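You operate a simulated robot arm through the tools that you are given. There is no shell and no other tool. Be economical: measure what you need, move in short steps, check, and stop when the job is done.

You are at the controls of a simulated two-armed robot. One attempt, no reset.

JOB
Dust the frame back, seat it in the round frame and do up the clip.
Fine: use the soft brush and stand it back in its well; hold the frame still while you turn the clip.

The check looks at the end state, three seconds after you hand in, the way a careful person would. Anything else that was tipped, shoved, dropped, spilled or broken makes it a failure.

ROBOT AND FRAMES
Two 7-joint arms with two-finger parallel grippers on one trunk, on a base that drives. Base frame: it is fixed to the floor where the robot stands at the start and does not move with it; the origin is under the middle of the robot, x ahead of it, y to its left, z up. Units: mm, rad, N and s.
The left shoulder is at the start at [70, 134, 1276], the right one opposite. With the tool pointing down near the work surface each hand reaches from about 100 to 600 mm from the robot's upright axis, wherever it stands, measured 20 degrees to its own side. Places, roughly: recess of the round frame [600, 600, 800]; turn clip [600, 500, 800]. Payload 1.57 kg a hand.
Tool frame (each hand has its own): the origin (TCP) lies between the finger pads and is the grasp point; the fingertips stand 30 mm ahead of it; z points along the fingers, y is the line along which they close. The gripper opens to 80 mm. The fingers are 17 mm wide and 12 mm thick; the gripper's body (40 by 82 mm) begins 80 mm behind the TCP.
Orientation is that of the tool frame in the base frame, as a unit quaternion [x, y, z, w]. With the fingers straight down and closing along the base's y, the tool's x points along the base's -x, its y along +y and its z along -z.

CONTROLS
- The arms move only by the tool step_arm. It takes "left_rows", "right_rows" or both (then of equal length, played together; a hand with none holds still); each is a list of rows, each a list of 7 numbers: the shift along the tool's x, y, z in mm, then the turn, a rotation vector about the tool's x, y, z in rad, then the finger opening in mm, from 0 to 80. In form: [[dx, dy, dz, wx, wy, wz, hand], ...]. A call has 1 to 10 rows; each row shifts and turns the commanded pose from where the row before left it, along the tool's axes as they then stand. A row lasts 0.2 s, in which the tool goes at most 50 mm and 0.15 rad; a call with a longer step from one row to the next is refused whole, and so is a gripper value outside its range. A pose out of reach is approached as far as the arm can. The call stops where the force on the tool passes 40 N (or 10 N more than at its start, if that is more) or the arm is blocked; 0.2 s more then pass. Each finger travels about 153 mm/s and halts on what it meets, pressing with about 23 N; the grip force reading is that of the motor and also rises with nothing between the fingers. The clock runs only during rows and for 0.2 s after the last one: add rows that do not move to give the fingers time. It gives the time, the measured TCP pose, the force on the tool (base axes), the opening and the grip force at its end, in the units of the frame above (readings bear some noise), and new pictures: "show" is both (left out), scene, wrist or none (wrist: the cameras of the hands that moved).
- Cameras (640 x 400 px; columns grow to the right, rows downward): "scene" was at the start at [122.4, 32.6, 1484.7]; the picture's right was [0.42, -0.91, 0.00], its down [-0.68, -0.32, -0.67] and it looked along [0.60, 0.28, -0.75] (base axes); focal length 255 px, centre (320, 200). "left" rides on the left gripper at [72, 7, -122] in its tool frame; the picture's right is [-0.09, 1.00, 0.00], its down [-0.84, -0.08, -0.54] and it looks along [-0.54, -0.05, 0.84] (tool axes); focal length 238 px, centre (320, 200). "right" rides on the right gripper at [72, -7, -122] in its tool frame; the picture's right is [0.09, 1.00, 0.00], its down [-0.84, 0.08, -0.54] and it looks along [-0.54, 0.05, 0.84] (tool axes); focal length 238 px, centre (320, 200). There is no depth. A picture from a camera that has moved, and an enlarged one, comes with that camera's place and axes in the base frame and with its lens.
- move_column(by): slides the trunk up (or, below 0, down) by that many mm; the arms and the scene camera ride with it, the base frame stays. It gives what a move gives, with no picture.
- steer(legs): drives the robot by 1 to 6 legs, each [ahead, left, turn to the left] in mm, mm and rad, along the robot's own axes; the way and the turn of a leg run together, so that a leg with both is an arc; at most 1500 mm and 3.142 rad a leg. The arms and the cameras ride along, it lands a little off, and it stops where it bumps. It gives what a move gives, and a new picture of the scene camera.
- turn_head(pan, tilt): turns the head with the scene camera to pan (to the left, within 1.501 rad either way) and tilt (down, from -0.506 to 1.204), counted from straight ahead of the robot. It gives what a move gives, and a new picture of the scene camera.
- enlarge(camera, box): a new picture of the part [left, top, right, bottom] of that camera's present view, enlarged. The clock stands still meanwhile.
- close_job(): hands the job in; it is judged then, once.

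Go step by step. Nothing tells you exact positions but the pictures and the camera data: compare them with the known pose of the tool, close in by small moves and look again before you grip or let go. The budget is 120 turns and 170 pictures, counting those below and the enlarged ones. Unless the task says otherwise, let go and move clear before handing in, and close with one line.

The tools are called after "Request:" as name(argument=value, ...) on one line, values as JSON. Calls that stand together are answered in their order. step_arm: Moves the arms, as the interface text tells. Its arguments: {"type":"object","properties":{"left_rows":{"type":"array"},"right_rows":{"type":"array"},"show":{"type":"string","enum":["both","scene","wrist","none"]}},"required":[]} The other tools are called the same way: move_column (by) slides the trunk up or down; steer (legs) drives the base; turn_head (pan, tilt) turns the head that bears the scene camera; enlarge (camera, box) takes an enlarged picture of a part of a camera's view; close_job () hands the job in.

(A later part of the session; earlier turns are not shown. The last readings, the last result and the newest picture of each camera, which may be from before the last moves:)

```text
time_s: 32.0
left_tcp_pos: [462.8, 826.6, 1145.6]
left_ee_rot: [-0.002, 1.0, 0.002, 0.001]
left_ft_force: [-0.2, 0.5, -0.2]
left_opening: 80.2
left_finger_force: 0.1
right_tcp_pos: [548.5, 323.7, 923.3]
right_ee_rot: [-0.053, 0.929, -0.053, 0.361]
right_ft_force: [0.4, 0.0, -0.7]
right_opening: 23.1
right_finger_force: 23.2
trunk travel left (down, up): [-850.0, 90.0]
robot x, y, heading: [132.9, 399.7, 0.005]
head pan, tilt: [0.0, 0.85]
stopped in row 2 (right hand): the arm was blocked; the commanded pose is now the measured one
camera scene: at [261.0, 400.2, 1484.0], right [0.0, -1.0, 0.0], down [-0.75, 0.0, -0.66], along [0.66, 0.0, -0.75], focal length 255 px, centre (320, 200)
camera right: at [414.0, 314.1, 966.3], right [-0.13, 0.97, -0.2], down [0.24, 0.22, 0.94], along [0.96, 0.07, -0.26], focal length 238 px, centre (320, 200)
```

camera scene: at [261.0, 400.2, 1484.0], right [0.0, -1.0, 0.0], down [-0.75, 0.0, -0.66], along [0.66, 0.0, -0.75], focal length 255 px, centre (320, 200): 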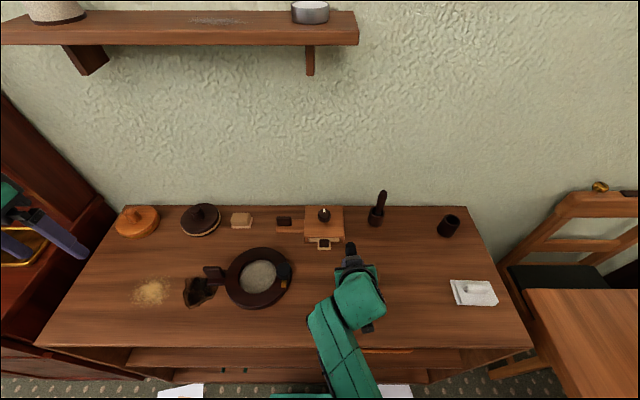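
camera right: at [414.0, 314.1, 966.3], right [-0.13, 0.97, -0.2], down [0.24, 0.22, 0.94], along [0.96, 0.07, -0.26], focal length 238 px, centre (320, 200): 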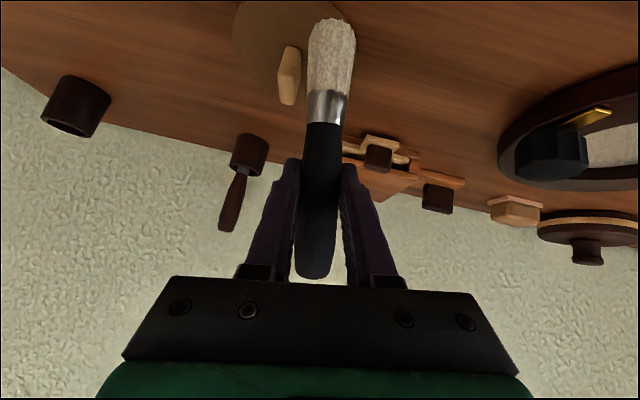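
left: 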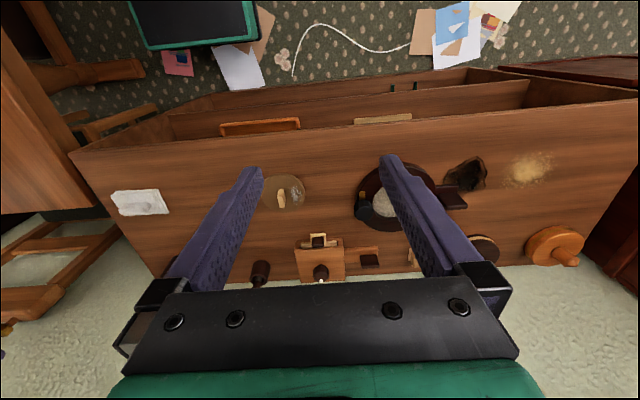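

The arm hit a limit in this close pose. I'll raise everything with the column, then back the base off.

Request:
move_column(by=60)

Request:
steer(legs=[[-130, 0, 0]])

Request:
step_arm(right_rows=[[0, 0, 0, 0, 0, 0, 10]], show="wrist")

```text
time_s: 33.0
left_tcp_pos: [463.5, 826.2, 1205.8]
left_ee_rot: [-0.002, 1.0, 0.001, 0.0]
left_ft_force: [1.0, -0.3, -0.1]
left_opening: 80.1
left_finger_force: 0.1
right_tcp_pos: [549.7, 324.9, 983.0]
right_ee_rot: [-0.052, 0.93, -0.053, 0.361]
right_ft_force: [0.3, 0.3, -0.2]
right_opening: 23.5
right_finger_force: 23.1
trunk travel left (down, up): [-910.0, 30.0]
robot x, y, heading: [129.7, 401.3, 0.003]
head pan, tilt: [0.0, 0.85]
```

```text
time_s: 34.3
left_tcp_pos: [336.5, 826.3, 1206.2]
left_ee_rot: [-0.002, 1.0, 0.001, -0.001]
left_ft_force: [0.4, -0.2, 0.7]
left_opening: 80.1
left_finger_force: 0.0
right_tcp_pos: [423.1, 323.8, 981.1]
right_ee_rot: [-0.053, 0.93, -0.052, 0.361]
right_ft_force: [-0.4, -0.2, 0.0]
right_opening: 23.3
right_finger_force: 23.5
trunk travel left (down, up): [-910.0, 30.0]
robot x, y, heading: [3.8, 402.0, 0.004]
head pan, tilt: [0.0, 0.85]
camera scene: at [136.9, 400.0, 1543.8], right [0.0, -1.0, 0.0], down [-0.75, 0.0, -0.66], along [0.66, 0.0, -0.75], focal length 255 px, centre (320, 200)
```

scene: 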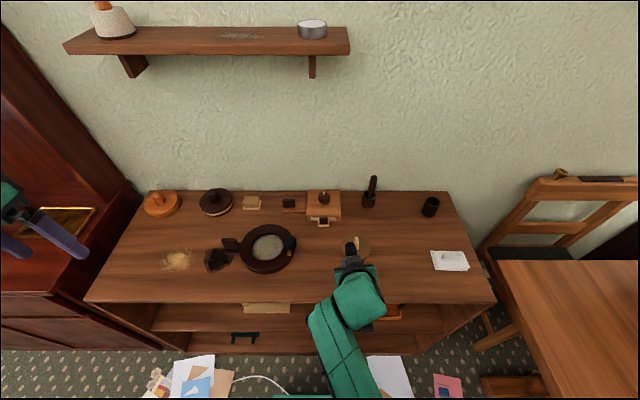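

```text
time_s: 34.7
left_tcp_pos: [334.6, 826.2, 1205.9]
left_ee_rot: [-0.002, 1.0, 0.001, 0.0]
left_ft_force: [-0.3, -0.2, -0.4]
left_opening: 80.0
left_finger_force: 0.1
right_tcp_pos: [422.1, 322.8, 982.8]
right_ee_rot: [-0.054, 0.929, -0.052, 0.361]
right_ft_force: [-0.4, 0.4, -0.2]
right_opening: 23.2
right_finger_force: 23.1
trunk travel left (down, up): [-910.0, 30.0]
robot x, y, heading: [3.1, 400.2, 0.005]
head pan, tilt: [0.0, 0.85]
camera right: at [286.3, 313.5, 1026.3], right [-0.13, 0.97, -0.2], down [0.24, 0.22, 0.94], along [0.96, 0.07, -0.26], focal length 238 px, centre (320, 200)
```

right: 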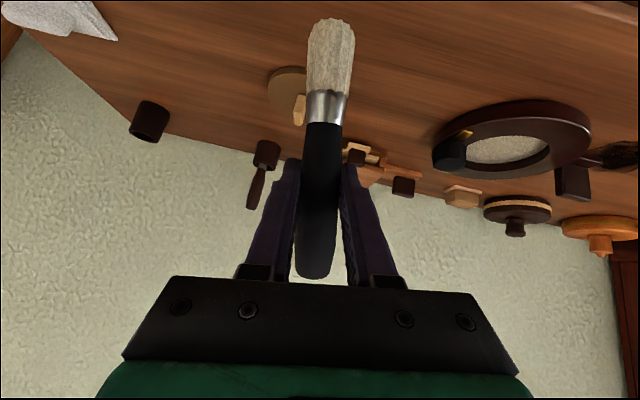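

Request:
enlarge(camera="scene", box=[330, 215, 394, 255])

Request:
enlarge(camera="right", box=[230, 20, 390, 130])

```text
10.00 times, centred on (362, 235) of scene
camera zoom: at [133.7, 399.8, 1544.1], right [0.0, -1.0, 0.0], down [-0.75, 0.0, -0.66], along [0.66, 0.0, -0.75], focal length 2549 px, centre (-100, -150)
```

zoom: 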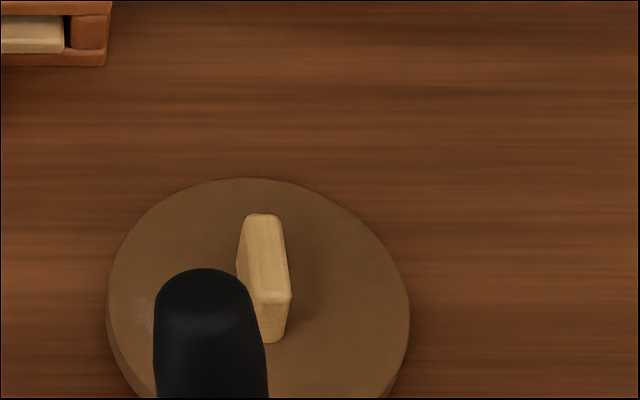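

```text
3.64 times, centred on (310, 75) of right
camera zoom: at [286.3, 313.5, 1026.3], right [-0.13, 0.97, -0.2], down [0.24, 0.22, 0.94], along [0.96, 0.07, -0.26], focal length 867 px, centre (356, 654)
```

zoom: 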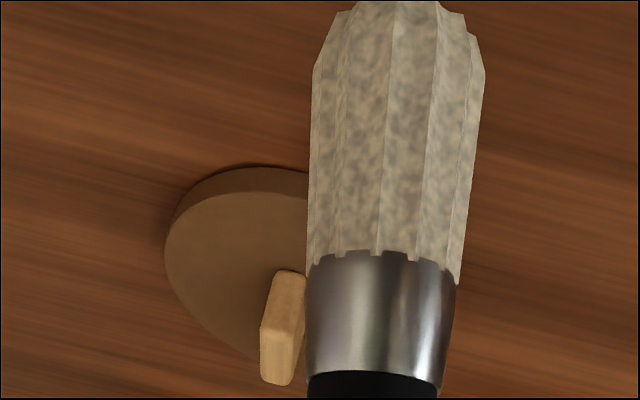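

The disc looks nearly clean but the hand hides part of it. I'll move the hand aside to inspect.

Request:
step_arm(right_rows=[[-12, -40, -12, 0, 0, 0, 10], [-5, -40, -5, 0, 0, 0, 10], [0, -40, 0, 0, 0, 0, 10], [0, 0, 0, 0, 0, 0, 10]], show="none")

Request:
enlarge(camera="scene", box=[320, 215, 400, 265])

```text
time_s: 35.7
left_tcp_pos: [335.0, 826.3, 1206.9]
left_ee_rot: [-0.002, 1.0, 0.0, 0.001]
left_ft_force: [-0.2, 0.7, 0.2]
left_opening: 79.9
left_finger_force: 0.0
right_tcp_pos: [431.2, 209.3, 1023.3]
right_ee_rot: [-0.052, 0.929, -0.053, 0.362]
right_ft_force: [1.0, -0.3, -0.6]
right_opening: 23.1
right_finger_force: 22.9
trunk travel left (down, up): [-910.0, 30.0]
robot x, y, heading: [4.7, 400.2, 0.004]
head pan, tilt: [0.0, 0.85]
```

```text
8.00 times, centred on (360, 240) of scene
camera zoom: at [132.7, 400.4, 1544.2], right [0.0, -1.0, 0.0], down [-0.75, 0.0, -0.66], along [0.66, 0.0, -0.75], focal length 2039 px, centre (0, -120)
```

zoom: 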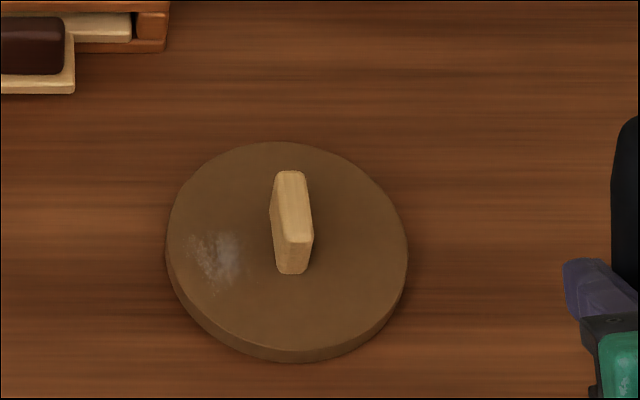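

A faint patch remains at about (570,312), and the disc slid to about (575,281). I'll straighten the hand's roll, then bring the brush back over it.

Request:
step_arm(right_rows=[[0, 0, 0, -0.061, 0, 0.135, 10], [-14, 26, 35, 0, 0, 0, 10], [-14, 26, 35, 0, 0, 0, 10], [-14, 26, 35, 0, 0, 0, 10], [-14, 26, 35, 0, 0, 0, 10], [0, 0, 0, 0, 0, 0, 10]], show="both")

```text
time_s: 37.1
left_tcp_pos: [334.5, 826.4, 1205.9]
left_ee_rot: [0.0, 1.0, 0.002, 0.001]
left_ft_force: [-0.8, -0.1, 0.8]
left_opening: 79.9
left_finger_force: 0.0
right_tcp_pos: [562.8, 290.9, 946.8]
right_ee_rot: [-0.006, 0.935, -0.023, 0.355]
right_ft_force: [0.0, 0.0, -0.6]
right_opening: 23.2
right_finger_force: 23.2
trunk travel left (down, up): [-910.0, 30.0]
robot x, y, heading: [5.9, 399.6, 0.006]
head pan, tilt: [0.0, 0.85]
camera scene: at [133.0, 399.7, 1544.1], right [0.0, -1.0, 0.0], down [-0.75, 0.0, -0.66], along [0.66, 0.0, -0.75], focal length 255 px, centre (320, 200)
camera right: at [427.1, 286.3, 991.1], right [-0.06, 0.99, -0.11], down [0.27, 0.12, 0.96], along [0.96, 0.03, -0.27], focal length 238 px, centre (320, 200)
```

scene: 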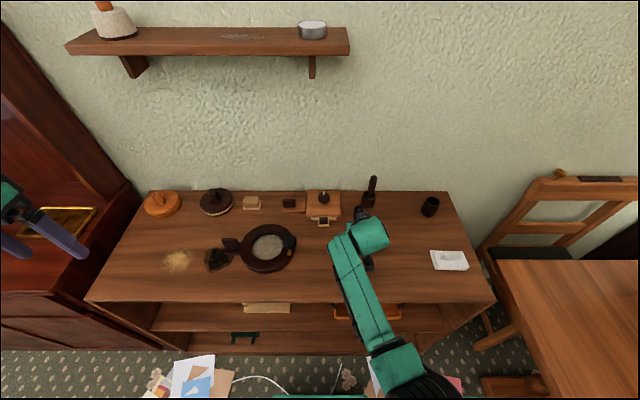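
right: 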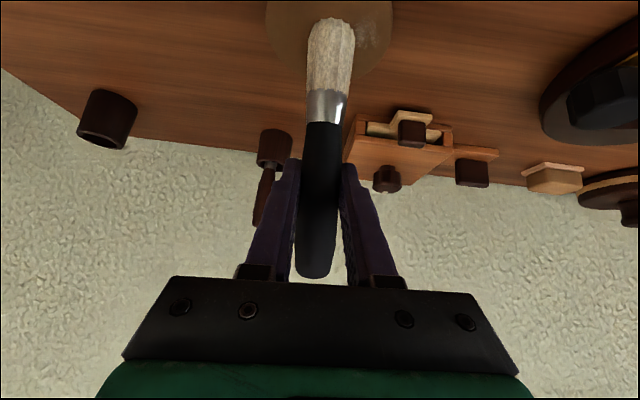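

Request:
step_arm(right_rows=[[0, 13, 0, 0, 0, 0, 10], [0, 14, 0, 0, 0, 0, 10], [-9, 0, 8, 0, 0, 0, 10], [0, 0, 0, 0, 0, 0, 10]], show="none")

Request:
enlarge(camera="right", box=[220, 0, 420, 130])

```text
time_s: 38.1
left_tcp_pos: [335.0, 826.2, 1205.1]
left_ee_rot: [-0.002, 1.0, 0.001, 0.0]
left_ft_force: [0.8, 0.9, -0.8]
left_opening: 79.9
left_finger_force: 0.2
right_tcp_pos: [574.9, 285.6, 938.1]
right_ee_rot: [-0.008, 0.933, -0.056, 0.355]
right_ft_force: [-0.1, -0.2, -0.4]
right_opening: 23.2
right_finger_force: 22.9
trunk travel left (down, up): [-910.0, 30.0]
robot x, y, heading: [6.3, 399.2, -0.0]
head pan, tilt: [0.0, 0.85]
```

```text
3.08 times, centred on (320, 65) of right
camera zoom: at [439.5, 286.4, 982.5], right [-0.05, 0.98, -0.17], down [0.27, 0.18, 0.95], along [0.96, 0.0, -0.27], focal length 733 px, centre (320, 615)
```

zoom: 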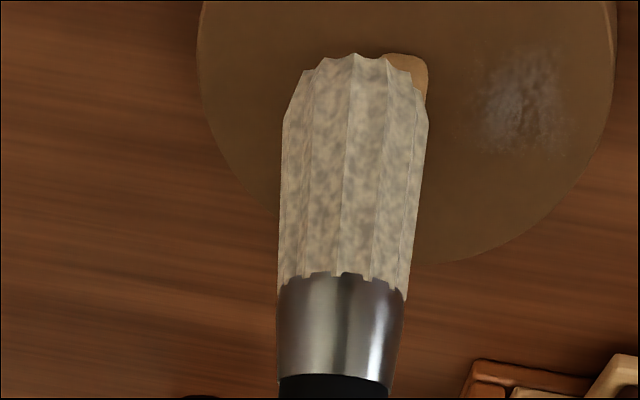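

The arm is limited when reaching inward, so I'll lift, drive left 100 mm, and straighten the hand again.

Request:
step_arm(right_rows=[[-14, 0, -15, 0, 0, 0, 10], [-14, 0, -15, 0, 0, 0, 10], [0, 0, 0, 0, 0, 0, 10]], show="none")

Request:
steer(legs=[[0, 110, 0]])

```text
time_s: 38.7
left_tcp_pos: [334.6, 826.1, 1205.9]
left_ee_rot: [-0.001, 1.0, 0.001, 0.001]
left_ft_force: [-0.9, 0.2, -0.3]
left_opening: 79.9
left_finger_force: 0.0
right_tcp_pos: [574.8, 274.5, 971.6]
right_ee_rot: [-0.011, 0.932, -0.073, 0.355]
right_ft_force: [-0.2, -0.1, 0.6]
right_opening: 23.3
right_finger_force: 22.9
trunk travel left (down, up): [-910.0, 30.0]
robot x, y, heading: [5.1, 404.0, 0.008]
head pan, tilt: [0.0, 0.85]
stopped in row 2 (right hand): the arm was blocked; the commanded pose is now the measured one
```

```text
time_s: 39.9
left_tcp_pos: [334.4, 936.9, 1207.1]
left_ee_rot: [-0.002, 1.0, 0.002, 0.0]
left_ft_force: [-0.8, 0.2, 0.3]
left_opening: 80.0
left_finger_force: 0.1
right_tcp_pos: [574.6, 385.3, 971.2]
right_ee_rot: [-0.012, 0.932, -0.068, 0.355]
right_ft_force: [-1.3, -0.2, 0.0]
right_opening: 23.2
right_finger_force: 23.0
trunk travel left (down, up): [-910.0, 30.0]
robot x, y, heading: [3.9, 512.3, 0.006]
head pan, tilt: [0.0, 0.85]
camera scene: at [132.9, 508.7, 1544.1], right [0.0, -1.0, 0.0], down [-0.75, 0.0, -0.66], along [0.66, 0.01, -0.75], focal length 255 px, centre (320, 200)
```

scene: 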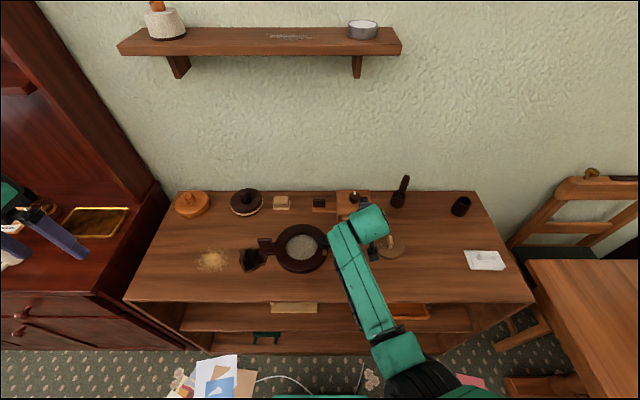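

Request:
step_arm(right_rows=[[-7, -20, -8, -0.04, 0, 0.024, 10], [0, -20, 0, -0.04, 0, 0.024, 10], [0, -15, 0, -0.038, -0.02, 0.024, 10], [0, 0, 0, 0, 0, 0, 10], [0, 0, 0, 0, 0, 0, 10]], show="wrist")

```text
time_s: 41.1
left_tcp_pos: [334.9, 939.2, 1205.7]
left_ee_rot: [-0.001, 1.0, 0.001, 0.0]
left_ft_force: [0.2, -0.1, -0.3]
left_opening: 79.9
left_finger_force: 0.1
right_tcp_pos: [573.5, 333.3, 987.0]
right_ee_rot: [0.001, 0.931, -0.003, 0.365]
right_ft_force: [0.6, -0.1, 0.2]
right_opening: 23.1
right_finger_force: 23.0
trunk travel left (down, up): [-910.0, 30.0]
robot x, y, heading: [5.3, 513.9, 0.004]
head pan, tilt: [0.0, 0.85]
camera right: at [437.4, 327.2, 1028.8], right [-0.06, 1.0, -0.07], down [0.24, 0.08, 0.97], along [0.97, 0.05, -0.25], focal length 238 px, centre (320, 200)
```

right: 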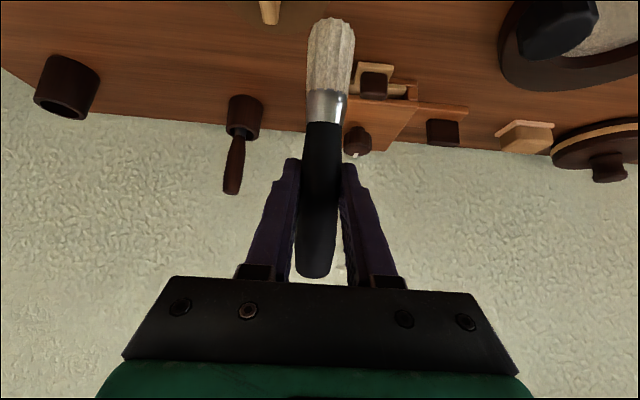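

The pose is correct now. I'll bring the tip over the remaining patch, a little above the disc.

Request:
step_arm(right_rows=[[0, -17, 0, 0, 0, 0, 10], [14, 0, 26, 0, 0, 0, 10], [13, 0, 26, 0, 0, 0, 10], [0, 0, 0, 0, 0, 0, 10]], show="none")

Request:
enlarge(camera="right", box=[220, 0, 420, 130])

Request:
enlarge(camera="scene", box=[350, 215, 430, 265])

```text
time_s: 42.1
left_tcp_pos: [333.2, 939.7, 1206.0]
left_ee_rot: [-0.002, 1.0, 0.001, 0.001]
left_ft_force: [-0.5, 0.3, 0.9]
left_opening: 79.9
left_finger_force: 0.1
right_tcp_pos: [589.4, 319.2, 929.9]
right_ee_rot: [0.0, 0.931, -0.003, 0.365]
right_ft_force: [-0.5, 0.0, -0.3]
right_opening: 23.0
right_finger_force: 23.7
trunk travel left (down, up): [-910.0, 30.0]
robot x, y, heading: [3.2, 516.7, 0.004]
head pan, tilt: [0.0, 0.85]
```

```text
3.08 times, centred on (320, 65) of right
camera zoom: at [452.3, 312.0, 970.6], right [-0.06, 1.0, -0.07], down [0.24, 0.08, 0.97], along [0.97, 0.04, -0.25], focal length 733 px, centre (320, 615)
```

zoom: 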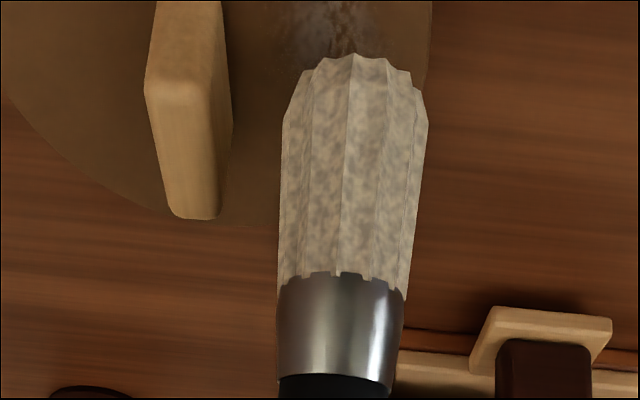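

```text
8.00 times, centred on (390, 240) of scene
camera zoom: at [132.4, 513.0, 1544.1], right [0.0, -1.0, 0.0], down [-0.75, 0.0, -0.66], along [0.66, 0.0, -0.75], focal length 2039 px, centre (-240, -120)
```

zoom: 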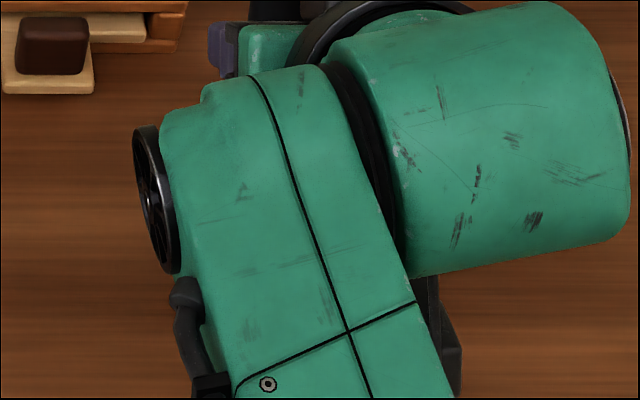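

Request:
step_arm(right_rows=[[3.4, 0, 3.7, 0, 0, 0, 10], [3.4, 0, 3.7, 0, 0, 0, 10], [0, 0, 0, 0, 0, 0, 10]], show="none")

```text
time_s: 42.9
left_tcp_pos: [333.7, 939.6, 1205.7]
left_ee_rot: [-0.001, 1.0, 0.0, 0.001]
left_ft_force: [0.9, 0.1, -0.5]
left_opening: 80.0
left_finger_force: 0.0
right_tcp_pos: [588.9, 318.4, 919.6]
right_ee_rot: [0.001, 0.931, -0.004, 0.365]
right_ft_force: [-0.9, -0.1, -0.1]
right_opening: 23.1
right_finger_force: 23.0
trunk travel left (down, up): [-910.0, 30.0]
robot x, y, heading: [4.3, 515.7, 0.01]
head pan, tilt: [0.0, 0.85]
```

Request:
step_arm(right_rows=[[2, 0, 2.2, 0, 0, 0, 10], [0, 0, 0, 0, 0, 0, 10]], show="none")

Request:
step_arm(right_rows=[[2, 0, 2.2, 0, 0, 0, 10], [0, 0, 0, 0, 0, 0, 10]], show="none")

Request:
enlarge(camera="right", box=[220, 0, 420, 130])

```text
time_s: 43.5
left_tcp_pos: [333.5, 939.2, 1205.9]
left_ee_rot: [-0.002, 1.0, 0.001, 0.001]
left_ft_force: [-0.5, 0.6, 0.0]
left_opening: 80.1
left_finger_force: 0.1
right_tcp_pos: [588.7, 317.6, 918.2]
right_ee_rot: [0.0, 0.931, -0.003, 0.365]
right_ft_force: [-0.1, -0.4, -0.3]
right_opening: 23.2
right_finger_force: 23.3
trunk travel left (down, up): [-910.0, 30.0]
robot x, y, heading: [6.2, 516.1, 0.004]
head pan, tilt: [0.0, 0.85]
```

```text
time_s: 44.1
left_tcp_pos: [334.8, 939.1, 1205.5]
left_ee_rot: [-0.001, 1.0, 0.001, 0.001]
left_ft_force: [-0.2, -0.2, 0.7]
left_opening: 80.0
left_finger_force: 0.0
right_tcp_pos: [590.8, 318.5, 914.3]
right_ee_rot: [0.001, 0.931, -0.003, 0.365]
right_ft_force: [0.4, 0.1, -1.0]
right_opening: 23.2
right_finger_force: 22.9
trunk travel left (down, up): [-910.0, 30.0]
robot x, y, heading: [4.5, 511.3, 0.006]
head pan, tilt: [0.0, 0.85]
```

```text
3.08 times, centred on (320, 65) of right
camera zoom: at [453.5, 311.6, 955.9], right [-0.06, 1.0, -0.07], down [0.24, 0.08, 0.97], along [0.97, 0.05, -0.25], focal length 733 px, centre (320, 615)
```

zoom: 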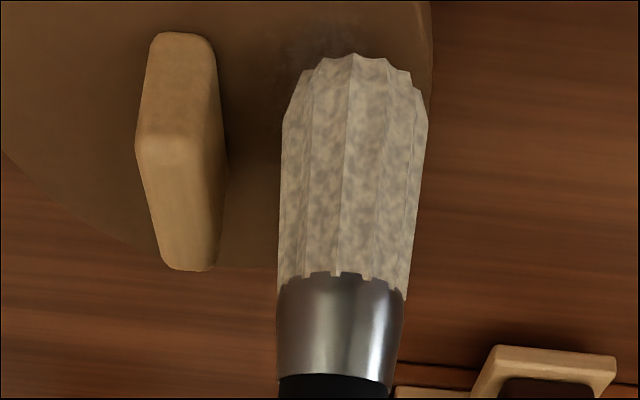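

Request:
step_arm(right_rows=[[2, -1, 2.2, 0, 0, 0, 10], [0, 0, 0, 0, 0, 0, 10]], show="none")

Request:
step_arm(right_rows=[[2, -1, 2.2, 0, 0, 0, 10], [0, 0, 0, 0, 0, 0, 10]], show="none")

```text
time_s: 44.7
left_tcp_pos: [333.7, 940.3, 1206.3]
left_ee_rot: [-0.002, 1.0, 0.002, 0.001]
left_ft_force: [0.4, 0.3, -0.5]
left_opening: 79.8
left_finger_force: 0.0
right_tcp_pos: [589.3, 316.6, 911.0]
right_ee_rot: [0.001, 0.931, -0.003, 0.365]
right_ft_force: [0.0, 0.3, -0.9]
right_opening: 23.2
right_finger_force: 23.5
trunk travel left (down, up): [-910.0, 30.0]
robot x, y, heading: [4.0, 515.2, 0.003]
head pan, tilt: [0.0, 0.85]
```

```text
time_s: 45.3
left_tcp_pos: [332.6, 938.8, 1205.8]
left_ee_rot: [-0.001, 1.0, 0.0, 0.001]
left_ft_force: [-0.2, -0.4, 0.1]
left_opening: 79.9
left_finger_force: 0.0
right_tcp_pos: [590.2, 316.5, 911.7]
right_ee_rot: [0.0, 0.93, -0.004, 0.366]
right_ft_force: [1.1, 0.5, 5.5]
right_opening: 23.1
right_finger_force: 23.0
trunk travel left (down, up): [-910.0, 30.0]
robot x, y, heading: [5.1, 513.5, 0.004]
head pan, tilt: [0.0, 0.85]
```

Light contact (5.5 N). I'll make short strokes across the patch.

Request:
step_arm(right_rows=[[7.3, 0, -6.8, 0, 0, 0, 10], [7.3, 0, -6.8, 0, 0, 0, 10], [-7.3, 0, 6.8, 0, 0, 0, 10], [-7.3, 0, 6.8, 0, 0, 0, 10], [-7.3, 0, 6.8, 0, 0, 0, 10], [-7.3, 0, 6.8, 0, 0, 0, 10], [7.3, 0, -6.8, 0, 0, 0, 10], [7.3, 0, -6.8, 0, 0, 0, 10]], show="none")

Request:
step_arm(right_rows=[[0, 5, 0, 0, 0, 0, 10], [7.3, 0, -6.8, 0, 0, 0, 10], [-7.3, 0, 6.8, 0, 0, 0, 10], [-7.3, 0, 6.8, 0, 0, 0, 10], [7.3, 0, -6.8, 0, 0, 0, 10], [0, -5, 0, 0, 0, 0, 10]], show="none")

Request:
step_arm(right_rows=[[-14, 0, -15, 0, 0, 0, 10], [-28, 0, -29, 0, 0, 0, 10], [0, -40, -30, 0, 0, 0, 10], [0, -40, 0, 0, 0, 0, 10], [0, -40, 0, 0, 0, 0, 10], [0, 0, 0, 0, 0, 0, 10]], show="scene")

Request:
enlarge(camera="scene", box=[350, 215, 430, 265])

```text
time_s: 47.1
left_tcp_pos: [332.9, 941.3, 1206.5]
left_ee_rot: [-0.002, 1.0, 0.001, 0.0]
left_ft_force: [0.3, 0.2, -0.1]
left_opening: 79.9
left_finger_force: 0.1
right_tcp_pos: [586.2, 315.7, 908.6]
right_ee_rot: [0.0, 0.931, -0.003, 0.365]
right_ft_force: [-1.2, 0.3, 1.9]
right_opening: 23.3
right_finger_force: 22.7
trunk travel left (down, up): [-910.0, 30.0]
robot x, y, heading: [3.0, 514.5, 0.004]
head pan, tilt: [0.0, 0.85]
```

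```text
time_s: 48.5
left_tcp_pos: [333.6, 939.3, 1206.1]
left_ee_rot: [-0.002, 1.0, 0.001, 0.001]
left_ft_force: [0.4, 0.3, 0.6]
left_opening: 80.2
left_finger_force: 0.2
right_tcp_pos: [589.2, 316.6, 909.3]
right_ee_rot: [0.001, 0.931, -0.003, 0.365]
right_ft_force: [-1.2, 1.2, 2.0]
right_opening: 23.1
right_finger_force: 22.9
trunk travel left (down, up): [-910.0, 30.0]
robot x, y, heading: [3.2, 514.0, 0.008]
head pan, tilt: [0.0, 0.85]
```

```text
time_s: 49.9
left_tcp_pos: [334.0, 940.5, 1206.2]
left_ee_rot: [-0.001, 1.0, 0.0, 0.001]
left_ft_force: [0.0, -0.7, 0.5]
left_opening: 80.2
left_finger_force: 0.1
right_tcp_pos: [568.3, 195.1, 994.3]
right_ee_rot: [0.001, 0.931, -0.004, 0.365]
right_ft_force: [0.4, 0.8, -0.3]
right_opening: 22.9
right_finger_force: 23.5
trunk travel left (down, up): [-910.0, 30.0]
robot x, y, heading: [5.8, 520.7, 0.004]
head pan, tilt: [0.0, 0.85]
camera scene: at [132.3, 513.6, 1544.2], right [0.0, -1.0, 0.0], down [-0.75, 0.0, -0.66], along [0.66, 0.0, -0.75], focal length 255 px, centre (320, 200)
```

scene: 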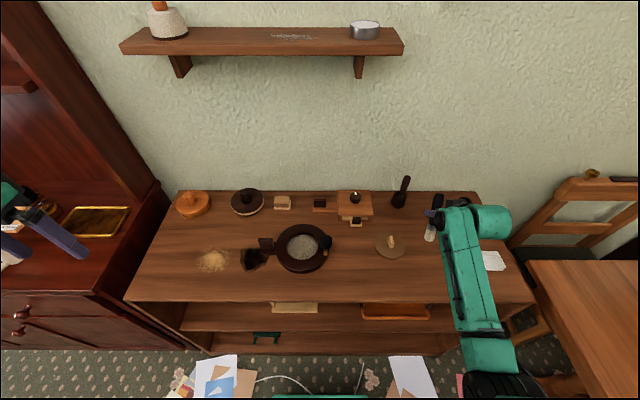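

```text
8.00 times, centred on (390, 240) of scene
camera zoom: at [132.3, 513.6, 1544.2], right [0.0, -1.0, 0.0], down [-0.75, 0.0, -0.66], along [0.66, 0.0, -0.75], focal length 2039 px, centre (-240, -120)
```

zoom: 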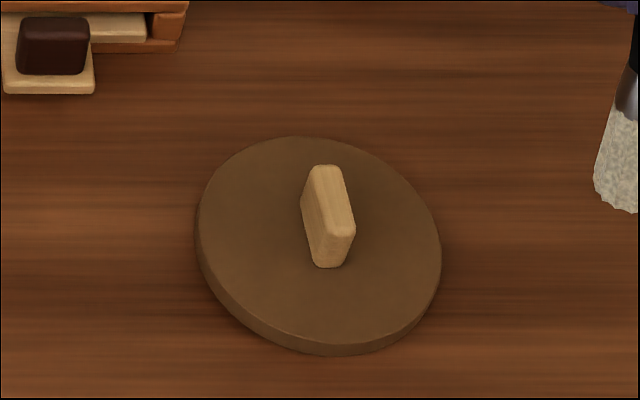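

The disc is clean now, at about (580,281). Next the brush goes back: lift, bring the hand in front of its shoulder, then drive right to the empty well.

Request:
step_arm(right_rows=[[-21, 0, -22, 0, 0, 0, 10], [-21, 0, -22, 0, 0, 0, 10], [0, 40, 0, 0, 0, 0, 10], [0, 40, 0, 0, 0, 0, 10], [0, 40, 0, 0, 0, 0, 10], [0, 30, 0, 0, 0, 0, 10], [0, 0, 0, 0, 0, 0, 10]], show="none")

Request:
steer(legs=[[0, -345, 0], [90, 0, 0]])

Request:
step_arm(right_rows=[[0, 0, 0, 0, 0, 0, 10]], show="wrist")

```text
time_s: 51.5
left_tcp_pos: [334.8, 939.8, 1206.2]
left_ee_rot: [-0.002, 1.0, 0.001, 0.001]
left_ft_force: [-0.4, 0.1, 0.0]
left_opening: 80.2
left_finger_force: 0.1
right_tcp_pos: [570.6, 346.1, 1052.1]
right_ee_rot: [0.001, 0.931, -0.003, 0.366]
right_ft_force: [0.5, 0.1, -0.5]
right_opening: 23.5
right_finger_force: 22.8
trunk travel left (down, up): [-910.0, 30.0]
robot x, y, heading: [2.8, 512.7, 0.007]
head pan, tilt: [0.0, 0.85]
```

```text
time_s: 54.4
left_tcp_pos: [420.4, 594.3, 1207.9]
left_ee_rot: [-0.001, 1.0, 0.001, 0.003]
left_ft_force: [-0.6, 0.2, -0.3]
left_opening: 80.0
left_finger_force: 0.0
right_tcp_pos: [658.7, -0.5, 1054.4]
right_ee_rot: [0.0, 0.93, -0.004, 0.368]
right_ft_force: [-0.1, 0.0, 0.3]
right_opening: 23.1
right_finger_force: 23.3
trunk travel left (down, up): [-910.0, 30.0]
robot x, y, heading: [96.6, 165.8, 0.005]
head pan, tilt: [0.0, 0.85]
camera scene: at [217.9, 167.5, 1544.8], right [0.0, -1.0, 0.0], down [-0.75, 0.0, -0.66], along [0.66, 0.0, -0.75], focal length 255 px, centre (320, 200)
```

scene: 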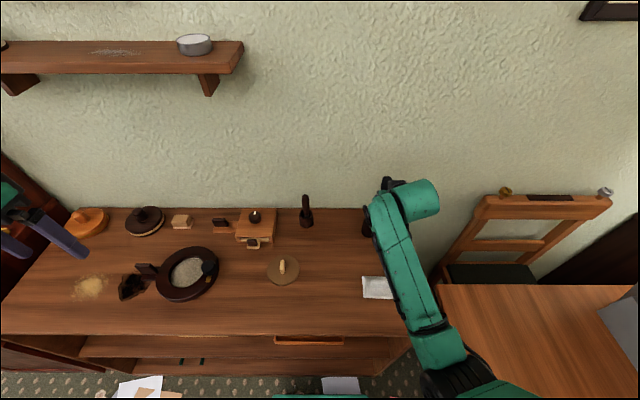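

```text
time_s: 54.8
left_tcp_pos: [426.5, 593.2, 1205.8]
left_ee_rot: [-0.002, 1.0, 0.0, 0.001]
left_ft_force: [-0.7, -0.6, -0.3]
left_opening: 80.1
left_finger_force: 0.1
right_tcp_pos: [663.3, 1.1, 1052.2]
right_ee_rot: [0.0, 0.931, -0.004, 0.365]
right_ft_force: [-0.2, 0.2, -0.6]
right_opening: 23.0
right_finger_force: 22.9
trunk travel left (down, up): [-910.0, 30.0]
robot x, y, heading: [93.6, 166.7, 0.006]
head pan, tilt: [0.0, 0.85]
camera right: at [527.0, -6.6, 1094.0], right [-0.06, 1.0, -0.07], down [0.24, 0.08, 0.97], along [0.97, 0.05, -0.25], focal length 238 px, centre (320, 200)
```

right: 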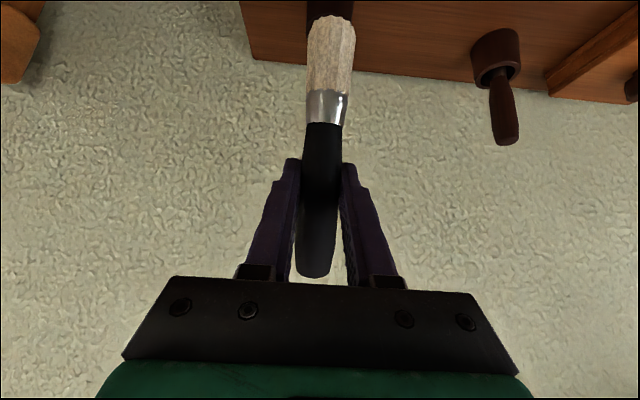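

The brush has pivoted about 22° in my grip (tip toward the robot). I'll tilt the hand 22° further forward so the brush stands vertical, then check.

Request:
step_arm(right_rows=[[0, 0, 0, 0, -0.13, 0, 10], [0, 0, 0, 0, -0.13, 0, 10], [0, 0, 0, 0, -0.13, 0, 10], [0, 0, 0, 0, 0, 0, 10]])

Request:
enlarge(camera="scene", box=[320, 160, 448, 240])

Request:
enlarge(camera="left", box=[0, 100, 240, 250])

```text
time_s: 55.8
left_tcp_pos: [426.6, 592.8, 1206.2]
left_ee_rot: [-0.001, 1.0, 0.001, -0.001]
left_ft_force: [0.2, -0.3, -0.6]
left_opening: 80.2
left_finger_force: 0.1
right_tcp_pos: [663.6, -0.5, 1051.2]
right_ee_rot: [0.0, 0.843, -0.004, 0.538]
right_ft_force: [0.1, -0.4, -0.5]
right_opening: 23.2
right_finger_force: 22.5
trunk travel left (down, up): [-910.0, 30.0]
robot x, y, heading: [97.1, 167.9, 0.001]
head pan, tilt: [0.0, 0.85]
camera scene: at [225.8, 167.1, 1544.0], right [0.0, -1.0, 0.0], down [-0.75, 0.0, -0.66], along [0.66, 0.0, -0.75], focal length 255 px, centre (320, 200)
camera right: at [522.2, -7.0, 1038.9], right [-0.04, 1.0, -0.09], down [-0.14, 0.08, 0.99], along [0.99, 0.05, 0.14], focal length 238 px, centre (320, 200)
```

scene: 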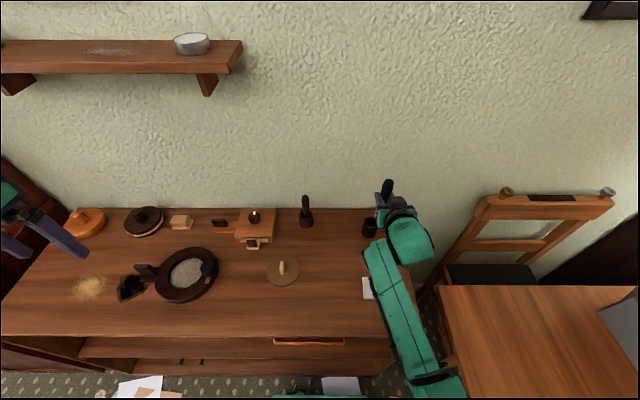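
right: 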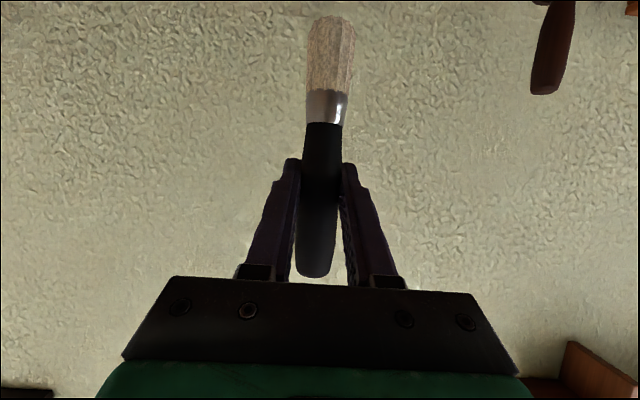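

```text
5.00 times, centred on (384, 200) of scene
camera zoom: at [225.8, 167.1, 1544.0], right [0.0, -1.0, 0.0], down [-0.75, 0.0, -0.66], along [0.66, 0.0, -0.75], focal length 1274 px, centre (0, 200)
```

zoom: 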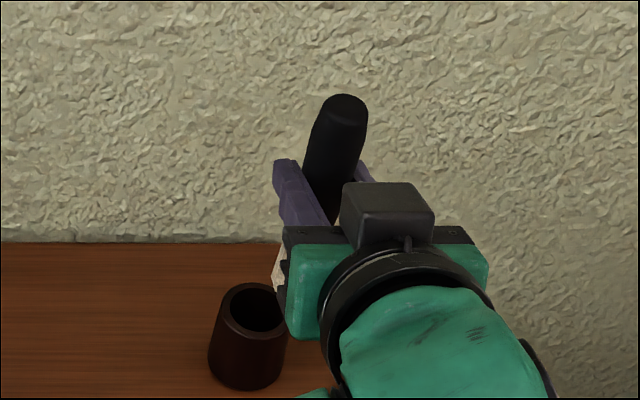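

```text
2.67 times, centred on (120, 175) of left
camera zoom: at [354.3, 599.7, 1328.0], right [0.09, 1.0, 0.0], down [0.84, -0.08, 0.54], along [0.54, -0.05, -0.84], focal length 636 px, centre (853, 267)
```

zoom: 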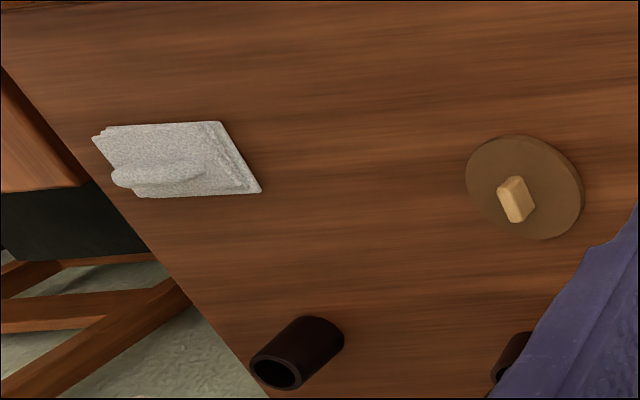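

The brush is near vertical. The well rim centre is at about (722,-1). I'll move the tip over it, staying above the rim.

Request:
step_arm(right_rows=[[14, 0, 37, 0, 0, 0, 10], [14, 0, 38, 0, 0, 0, 10], [0, 0, 0, 0, 0, 0, 10]], show="none")

Request:
enlarge(camera="right", box=[220, 0, 420, 125])

Request:
enlarge(camera="scene", box=[320, 160, 448, 240])

Request:
enlarge(camera="left", box=[0, 100, 240, 250])

```text
time_s: 56.6
left_tcp_pos: [426.3, 592.5, 1206.6]
left_ee_rot: [-0.001, 1.0, 0.002, 0.001]
left_ft_force: [-0.6, 1.3, -0.5]
left_opening: 79.7
left_finger_force: 0.0
right_tcp_pos: [719.9, 1.5, 994.3]
right_ee_rot: [-0.001, 0.842, -0.002, 0.54]
right_ft_force: [-0.6, -0.8, -0.2]
right_opening: 23.2
right_finger_force: 23.1
trunk travel left (down, up): [-910.0, 30.0]
robot x, y, heading: [97.4, 166.5, 0.008]
head pan, tilt: [0.0, 0.85]
```

```text
3.20 times, centred on (320, 62) of right
camera zoom: at [579.2, -5.8, 981.7], right [-0.04, 1.0, -0.09], down [-0.14, 0.08, 0.99], along [0.99, 0.05, 0.14], focal length 763 px, centre (320, 640)
```

zoom: 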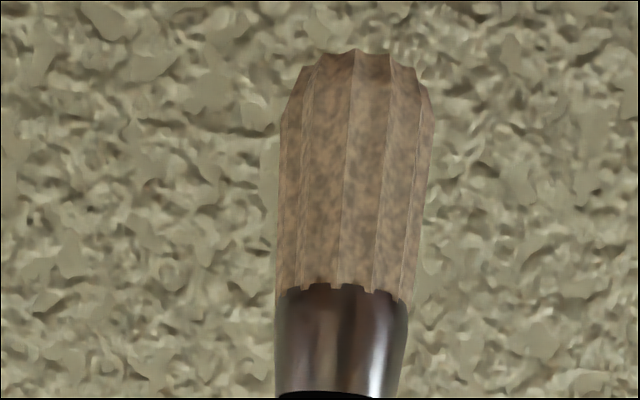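

```text
5.00 times, centred on (384, 200) of scene
camera zoom: at [224.0, 167.0, 1544.2], right [0.0, -1.0, 0.0], down [-0.75, 0.0, -0.66], along [0.66, 0.0, -0.75], focal length 1274 px, centre (0, 200)
```

zoom: 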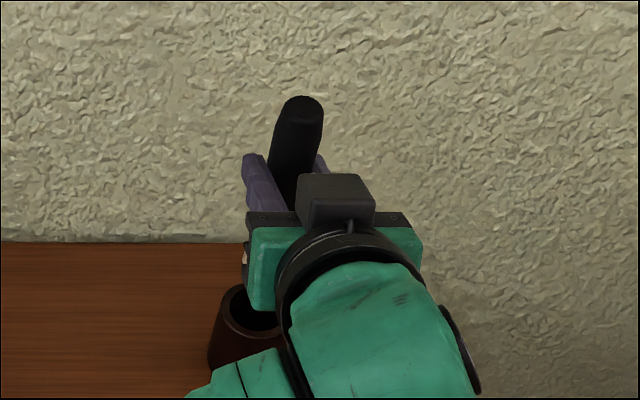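

```text
2.67 times, centred on (120, 175) of left
camera zoom: at [352.8, 599.6, 1328.3], right [0.09, 1.0, 0.0], down [0.84, -0.08, 0.54], along [0.54, -0.05, -0.84], focal length 636 px, centre (853, 267)
```

zoom: 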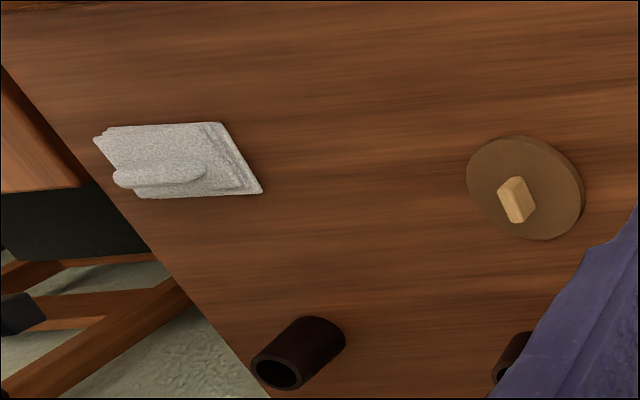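

I can't see the tip from here, so I'll tilt the left hand's camera to look across at the well.

Request:
step_arm(left_rows=[[0, -20, 0, 0.15, 0, 0, 80], [0, -20, 0, 0.15, 0, 0, 80], [0, -20, 0, 0.15, 0, 0, 80], [0, -20, 0, 0.15, 0, 0, 80], [0, -20, 0, 0.15, 0, 0, 80], [0, 0, 0, 0, 0, 0, 80]], show="wrist")

```text
time_s: 58.0
left_tcp_pos: [425.6, 501.7, 1237.2]
left_ee_rot: [-0.002, 0.931, -0.365, 0.001]
left_ft_force: [0.0, 0.4, 0.0]
left_opening: 80.1
left_finger_force: 0.1
right_tcp_pos: [720.9, 0.3, 994.4]
right_ee_rot: [0.0, 0.843, -0.004, 0.538]
right_ft_force: [-0.2, -0.2, -0.8]
right_opening: 23.2
right_finger_force: 23.5
trunk travel left (down, up): [-910.0, 30.0]
robot x, y, heading: [98.2, 168.0, 0.005]
head pan, tilt: [0.0, 0.85]
camera left: at [352.6, 588.5, 1320.7], right [0.09, 0.73, -0.68], down [0.84, 0.32, 0.45], along [0.54, -0.61, -0.58], focal length 238 px, centre (320, 200)
```

left: 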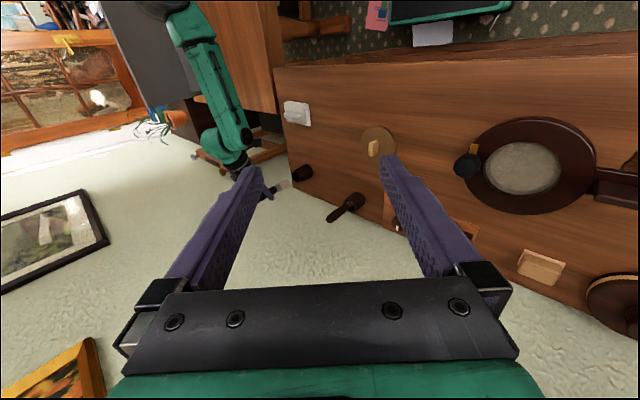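

Request:
enlarge(camera="left", box=[230, 140, 358, 220])

```text
5.00 times, centred on (294, 180) of left
camera zoom: at [352.6, 588.5, 1320.7], right [0.09, 0.73, -0.68], down [0.84, 0.32, 0.45], along [0.54, -0.61, -0.58], focal length 1192 px, centre (450, 300)
```

zoom: 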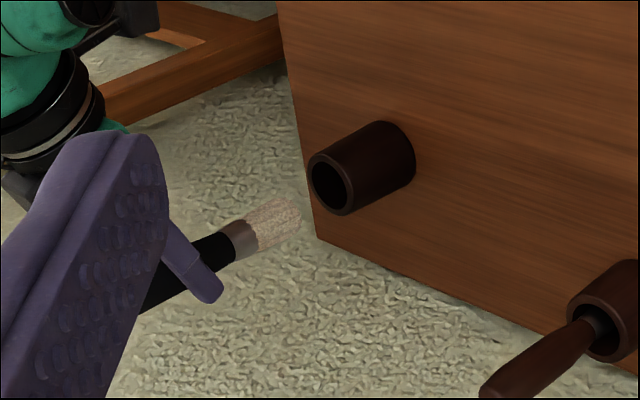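

This gives a good side view: the brush leans about 8° with its tip forward at x≈733, and the rim is at x≈724. I'll rotate back 0.13 rad and check again.

Request:
step_arm(right_rows=[[0, 0, 0, 0, 0.13, 0, 10], [0, 0, 0, 0, 0, 0, 10]], show="none")

Request:
enlarge(camera="left", box=[230, 140, 358, 220])

```text
time_s: 58.6
left_tcp_pos: [425.4, 501.6, 1236.2]
left_ee_rot: [-0.001, 0.931, -0.365, 0.002]
left_ft_force: [0.1, 0.9, 0.1]
left_opening: 79.8
left_finger_force: 0.1
right_tcp_pos: [721.0, 0.8, 994.0]
right_ee_rot: [0.0, 0.876, -0.003, 0.483]
right_ft_force: [-0.1, 0.3, 0.0]
right_opening: 23.2
right_finger_force: 22.7
trunk travel left (down, up): [-910.0, 30.0]
robot x, y, heading: [95.2, 167.3, 0.008]
head pan, tilt: [0.0, 0.85]
```

```text
5.00 times, centred on (294, 180) of left
camera zoom: at [352.7, 588.8, 1320.6], right [0.09, 0.73, -0.68], down [0.84, 0.32, 0.45], along [0.54, -0.61, -0.58], focal length 1192 px, centre (450, 300)
```

zoom: 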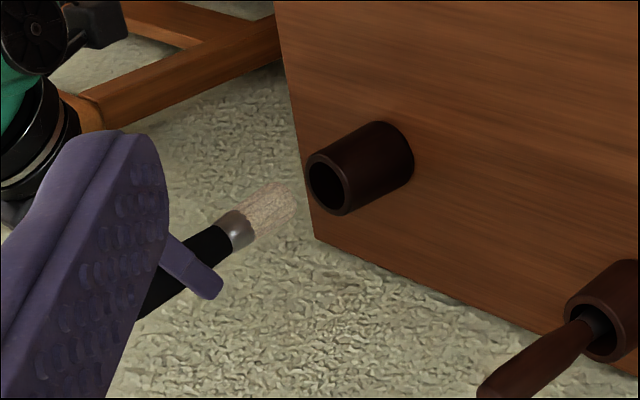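

Request:
step_arm(right_rows=[[-2, -1.5, 3.4, 0, 0, 0, 10], [12.7, 0, 8, 0, 0, 0, 10], [12.7, 0, 8, 0, 0, 0, 10], [0, 0, 0, 0, 0, 0, 10]], show="none")

Request:
enlarge(camera="left", box=[230, 140, 358, 220])

```text
time_s: 59.6
left_tcp_pos: [424.1, 500.8, 1235.4]
left_ee_rot: [-0.001, 0.931, -0.365, 0.001]
left_ft_force: [0.0, -0.2, 0.4]
left_opening: 80.0
left_finger_force: 0.2
right_tcp_pos: [725.0, -0.9, 966.6]
right_ee_rot: [-0.001, 0.875, -0.003, 0.483]
right_ft_force: [1.0, -0.2, -0.1]
right_opening: 23.4
right_finger_force: 22.8
trunk travel left (down, up): [-910.0, 30.0]
robot x, y, heading: [95.6, 168.3, 0.005]
head pan, tilt: [0.0, 0.85]
```

```text
5.00 times, centred on (294, 180) of left
camera zoom: at [352.7, 588.9, 1320.6], right [0.09, 0.73, -0.68], down [0.84, 0.32, 0.45], along [0.54, -0.61, -0.58], focal length 1192 px, centre (450, 300)
```

zoom: 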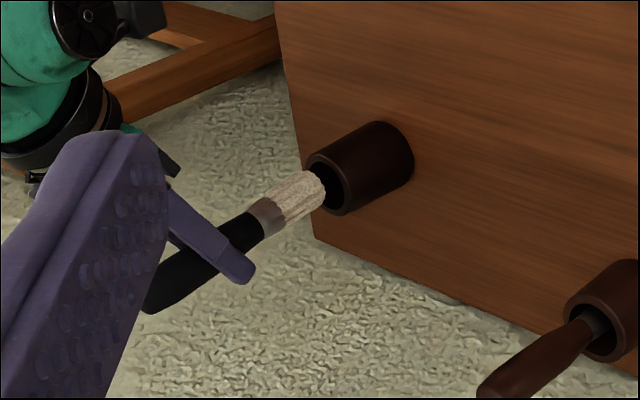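

Aligned with the mouth. I'll lower slowly, checking forces.

Request:
step_arm(right_rows=[[8.4, 0, 5.3, 0, 0, 0, 10], [8.4, 0, 5.3, 0, 0, 0, 10], [0, 0, 0, 0, 0, 0, 10]], show="none")

Request:
enlarge(camera="left", box=[230, 140, 358, 220])

```text
time_s: 60.4
left_tcp_pos: [427.3, 501.8, 1234.7]
left_ee_rot: [-0.001, 0.931, -0.366, 0.001]
left_ft_force: [0.5, 0.4, 0.1]
left_opening: 80.2
left_finger_force: 0.0
right_tcp_pos: [724.6, 0.5, 945.7]
right_ee_rot: [0.0, 0.876, -0.003, 0.483]
right_ft_force: [2.8, 0.5, -1.8]
right_opening: 23.5
right_finger_force: 23.0
trunk travel left (down, up): [-910.0, 30.0]
robot x, y, heading: [98.1, 165.9, 0.004]
head pan, tilt: [0.0, 0.85]
```

```text
5.00 times, centred on (294, 180) of left
camera zoom: at [353.5, 588.8, 1320.4], right [0.09, 0.73, -0.68], down [0.84, 0.32, 0.45], along [0.54, -0.61, -0.58], focal length 1192 px, centre (450, 300)
```

zoom: 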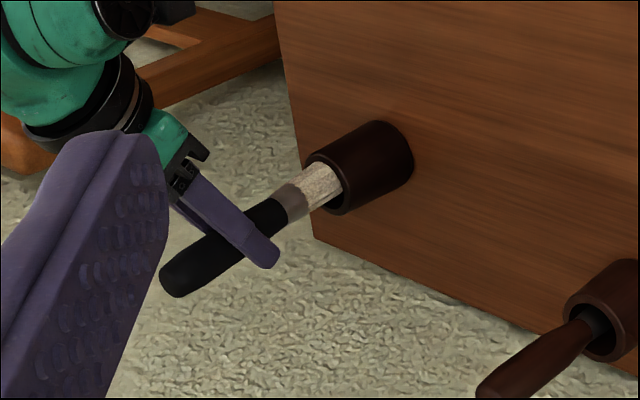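

Request:
step_arm(right_rows=[[-1, 0, 1.8, 0, 0, 0, 10], [8.4, 0, 5.3, 0, 0, 0, 10], [8.4, 0, 5.3, 0, 0, 0, 10], [0, 0, 0, 0, 0, 0, 10]], show="none")

Request:
enlarge(camera="left", box=[230, 140, 358, 220])

```text
time_s: 61.4
left_tcp_pos: [425.5, 501.9, 1235.6]
left_ee_rot: [-0.001, 0.931, -0.366, 0.001]
left_ft_force: [0.3, 0.0, 0.3]
left_opening: 79.9
left_finger_force: 0.0
right_tcp_pos: [723.1, -1.0, 925.5]
right_ee_rot: [0.0, 0.875, -0.003, 0.483]
right_ft_force: [0.3, -0.6, -0.1]
right_opening: 23.6
right_finger_force: 23.1
trunk travel left (down, up): [-910.0, 30.0]
robot x, y, heading: [95.1, 165.8, 0.005]
head pan, tilt: [0.0, 0.85]
```

```text
5.00 times, centred on (294, 180) of left
camera zoom: at [352.8, 588.8, 1320.5], right [0.09, 0.73, -0.68], down [0.84, 0.32, 0.45], along [0.54, -0.61, -0.58], focal length 1192 px, centre (450, 300)
```

zoom: 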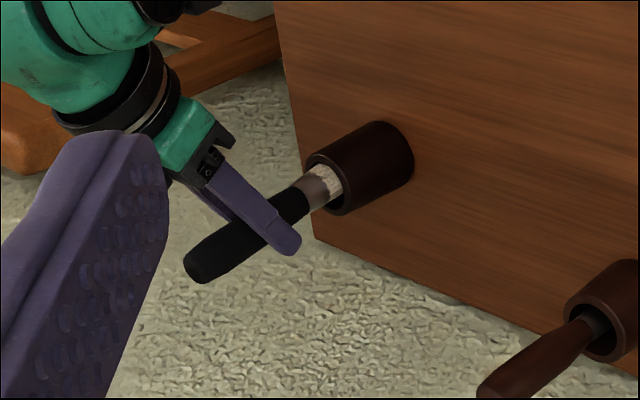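

Request:
step_arm(right_rows=[[5.9, 0, 3.7, 0, 0, 0, 10], [5.9, 0, 3.7, 0, 0, 0, 10], [0, 0, 0, 0, 0, 0, 10]], show="none")

Request:
step_arm(right_rows=[[3.4, 0, 2.1, 0, 0, 0, 10], [0, 0, 0, 0, 0, 0, 10]], show="none")

Request:
enlarge(camera="left", box=[230, 140, 358, 220])

```text
time_s: 62.2
left_tcp_pos: [425.1, 501.6, 1234.5]
left_ee_rot: [-0.001, 0.931, -0.365, 0.001]
left_ft_force: [0.0, -0.2, 1.1]
left_opening: 80.0
left_finger_force: 0.0
right_tcp_pos: [725.0, -1.9, 912.0]
right_ee_rot: [0.0, 0.875, -0.003, 0.483]
right_ft_force: [0.9, 0.3, 0.3]
right_opening: 23.1
right_finger_force: 23.4
trunk travel left (down, up): [-910.0, 30.0]
robot x, y, heading: [96.6, 164.9, 0.004]
head pan, tilt: [0.0, 0.85]
```

```text
time_s: 62.8
left_tcp_pos: [425.1, 501.8, 1235.8]
left_ee_rot: [-0.001, 0.931, -0.365, 0.001]
left_ft_force: [1.0, 0.4, 0.5]
left_opening: 80.1
left_finger_force: 0.0
right_tcp_pos: [724.8, -2.0, 908.1]
right_ee_rot: [0.001, 0.875, -0.004, 0.484]
right_ft_force: [0.1, 0.3, -0.3]
right_opening: 23.1
right_finger_force: 22.5
trunk travel left (down, up): [-910.0, 30.0]
robot x, y, heading: [95.4, 171.5, 0.004]
head pan, tilt: [0.0, 0.85]
```

```text
5.00 times, centred on (294, 180) of left
camera zoom: at [352.7, 588.9, 1320.6], right [0.09, 0.73, -0.68], down [0.84, 0.32, 0.45], along [0.54, -0.61, -0.58], focal length 1192 px, centre (450, 300)
```

zoom: 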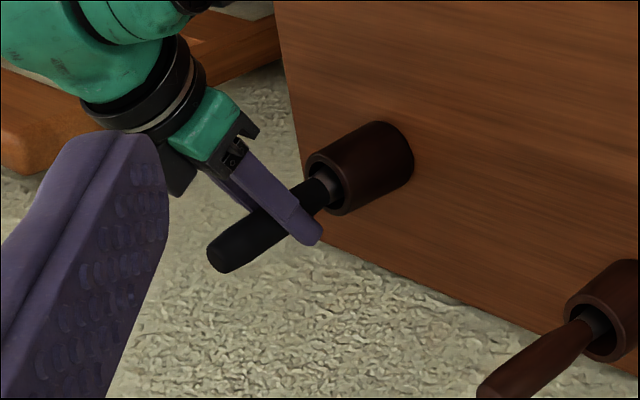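

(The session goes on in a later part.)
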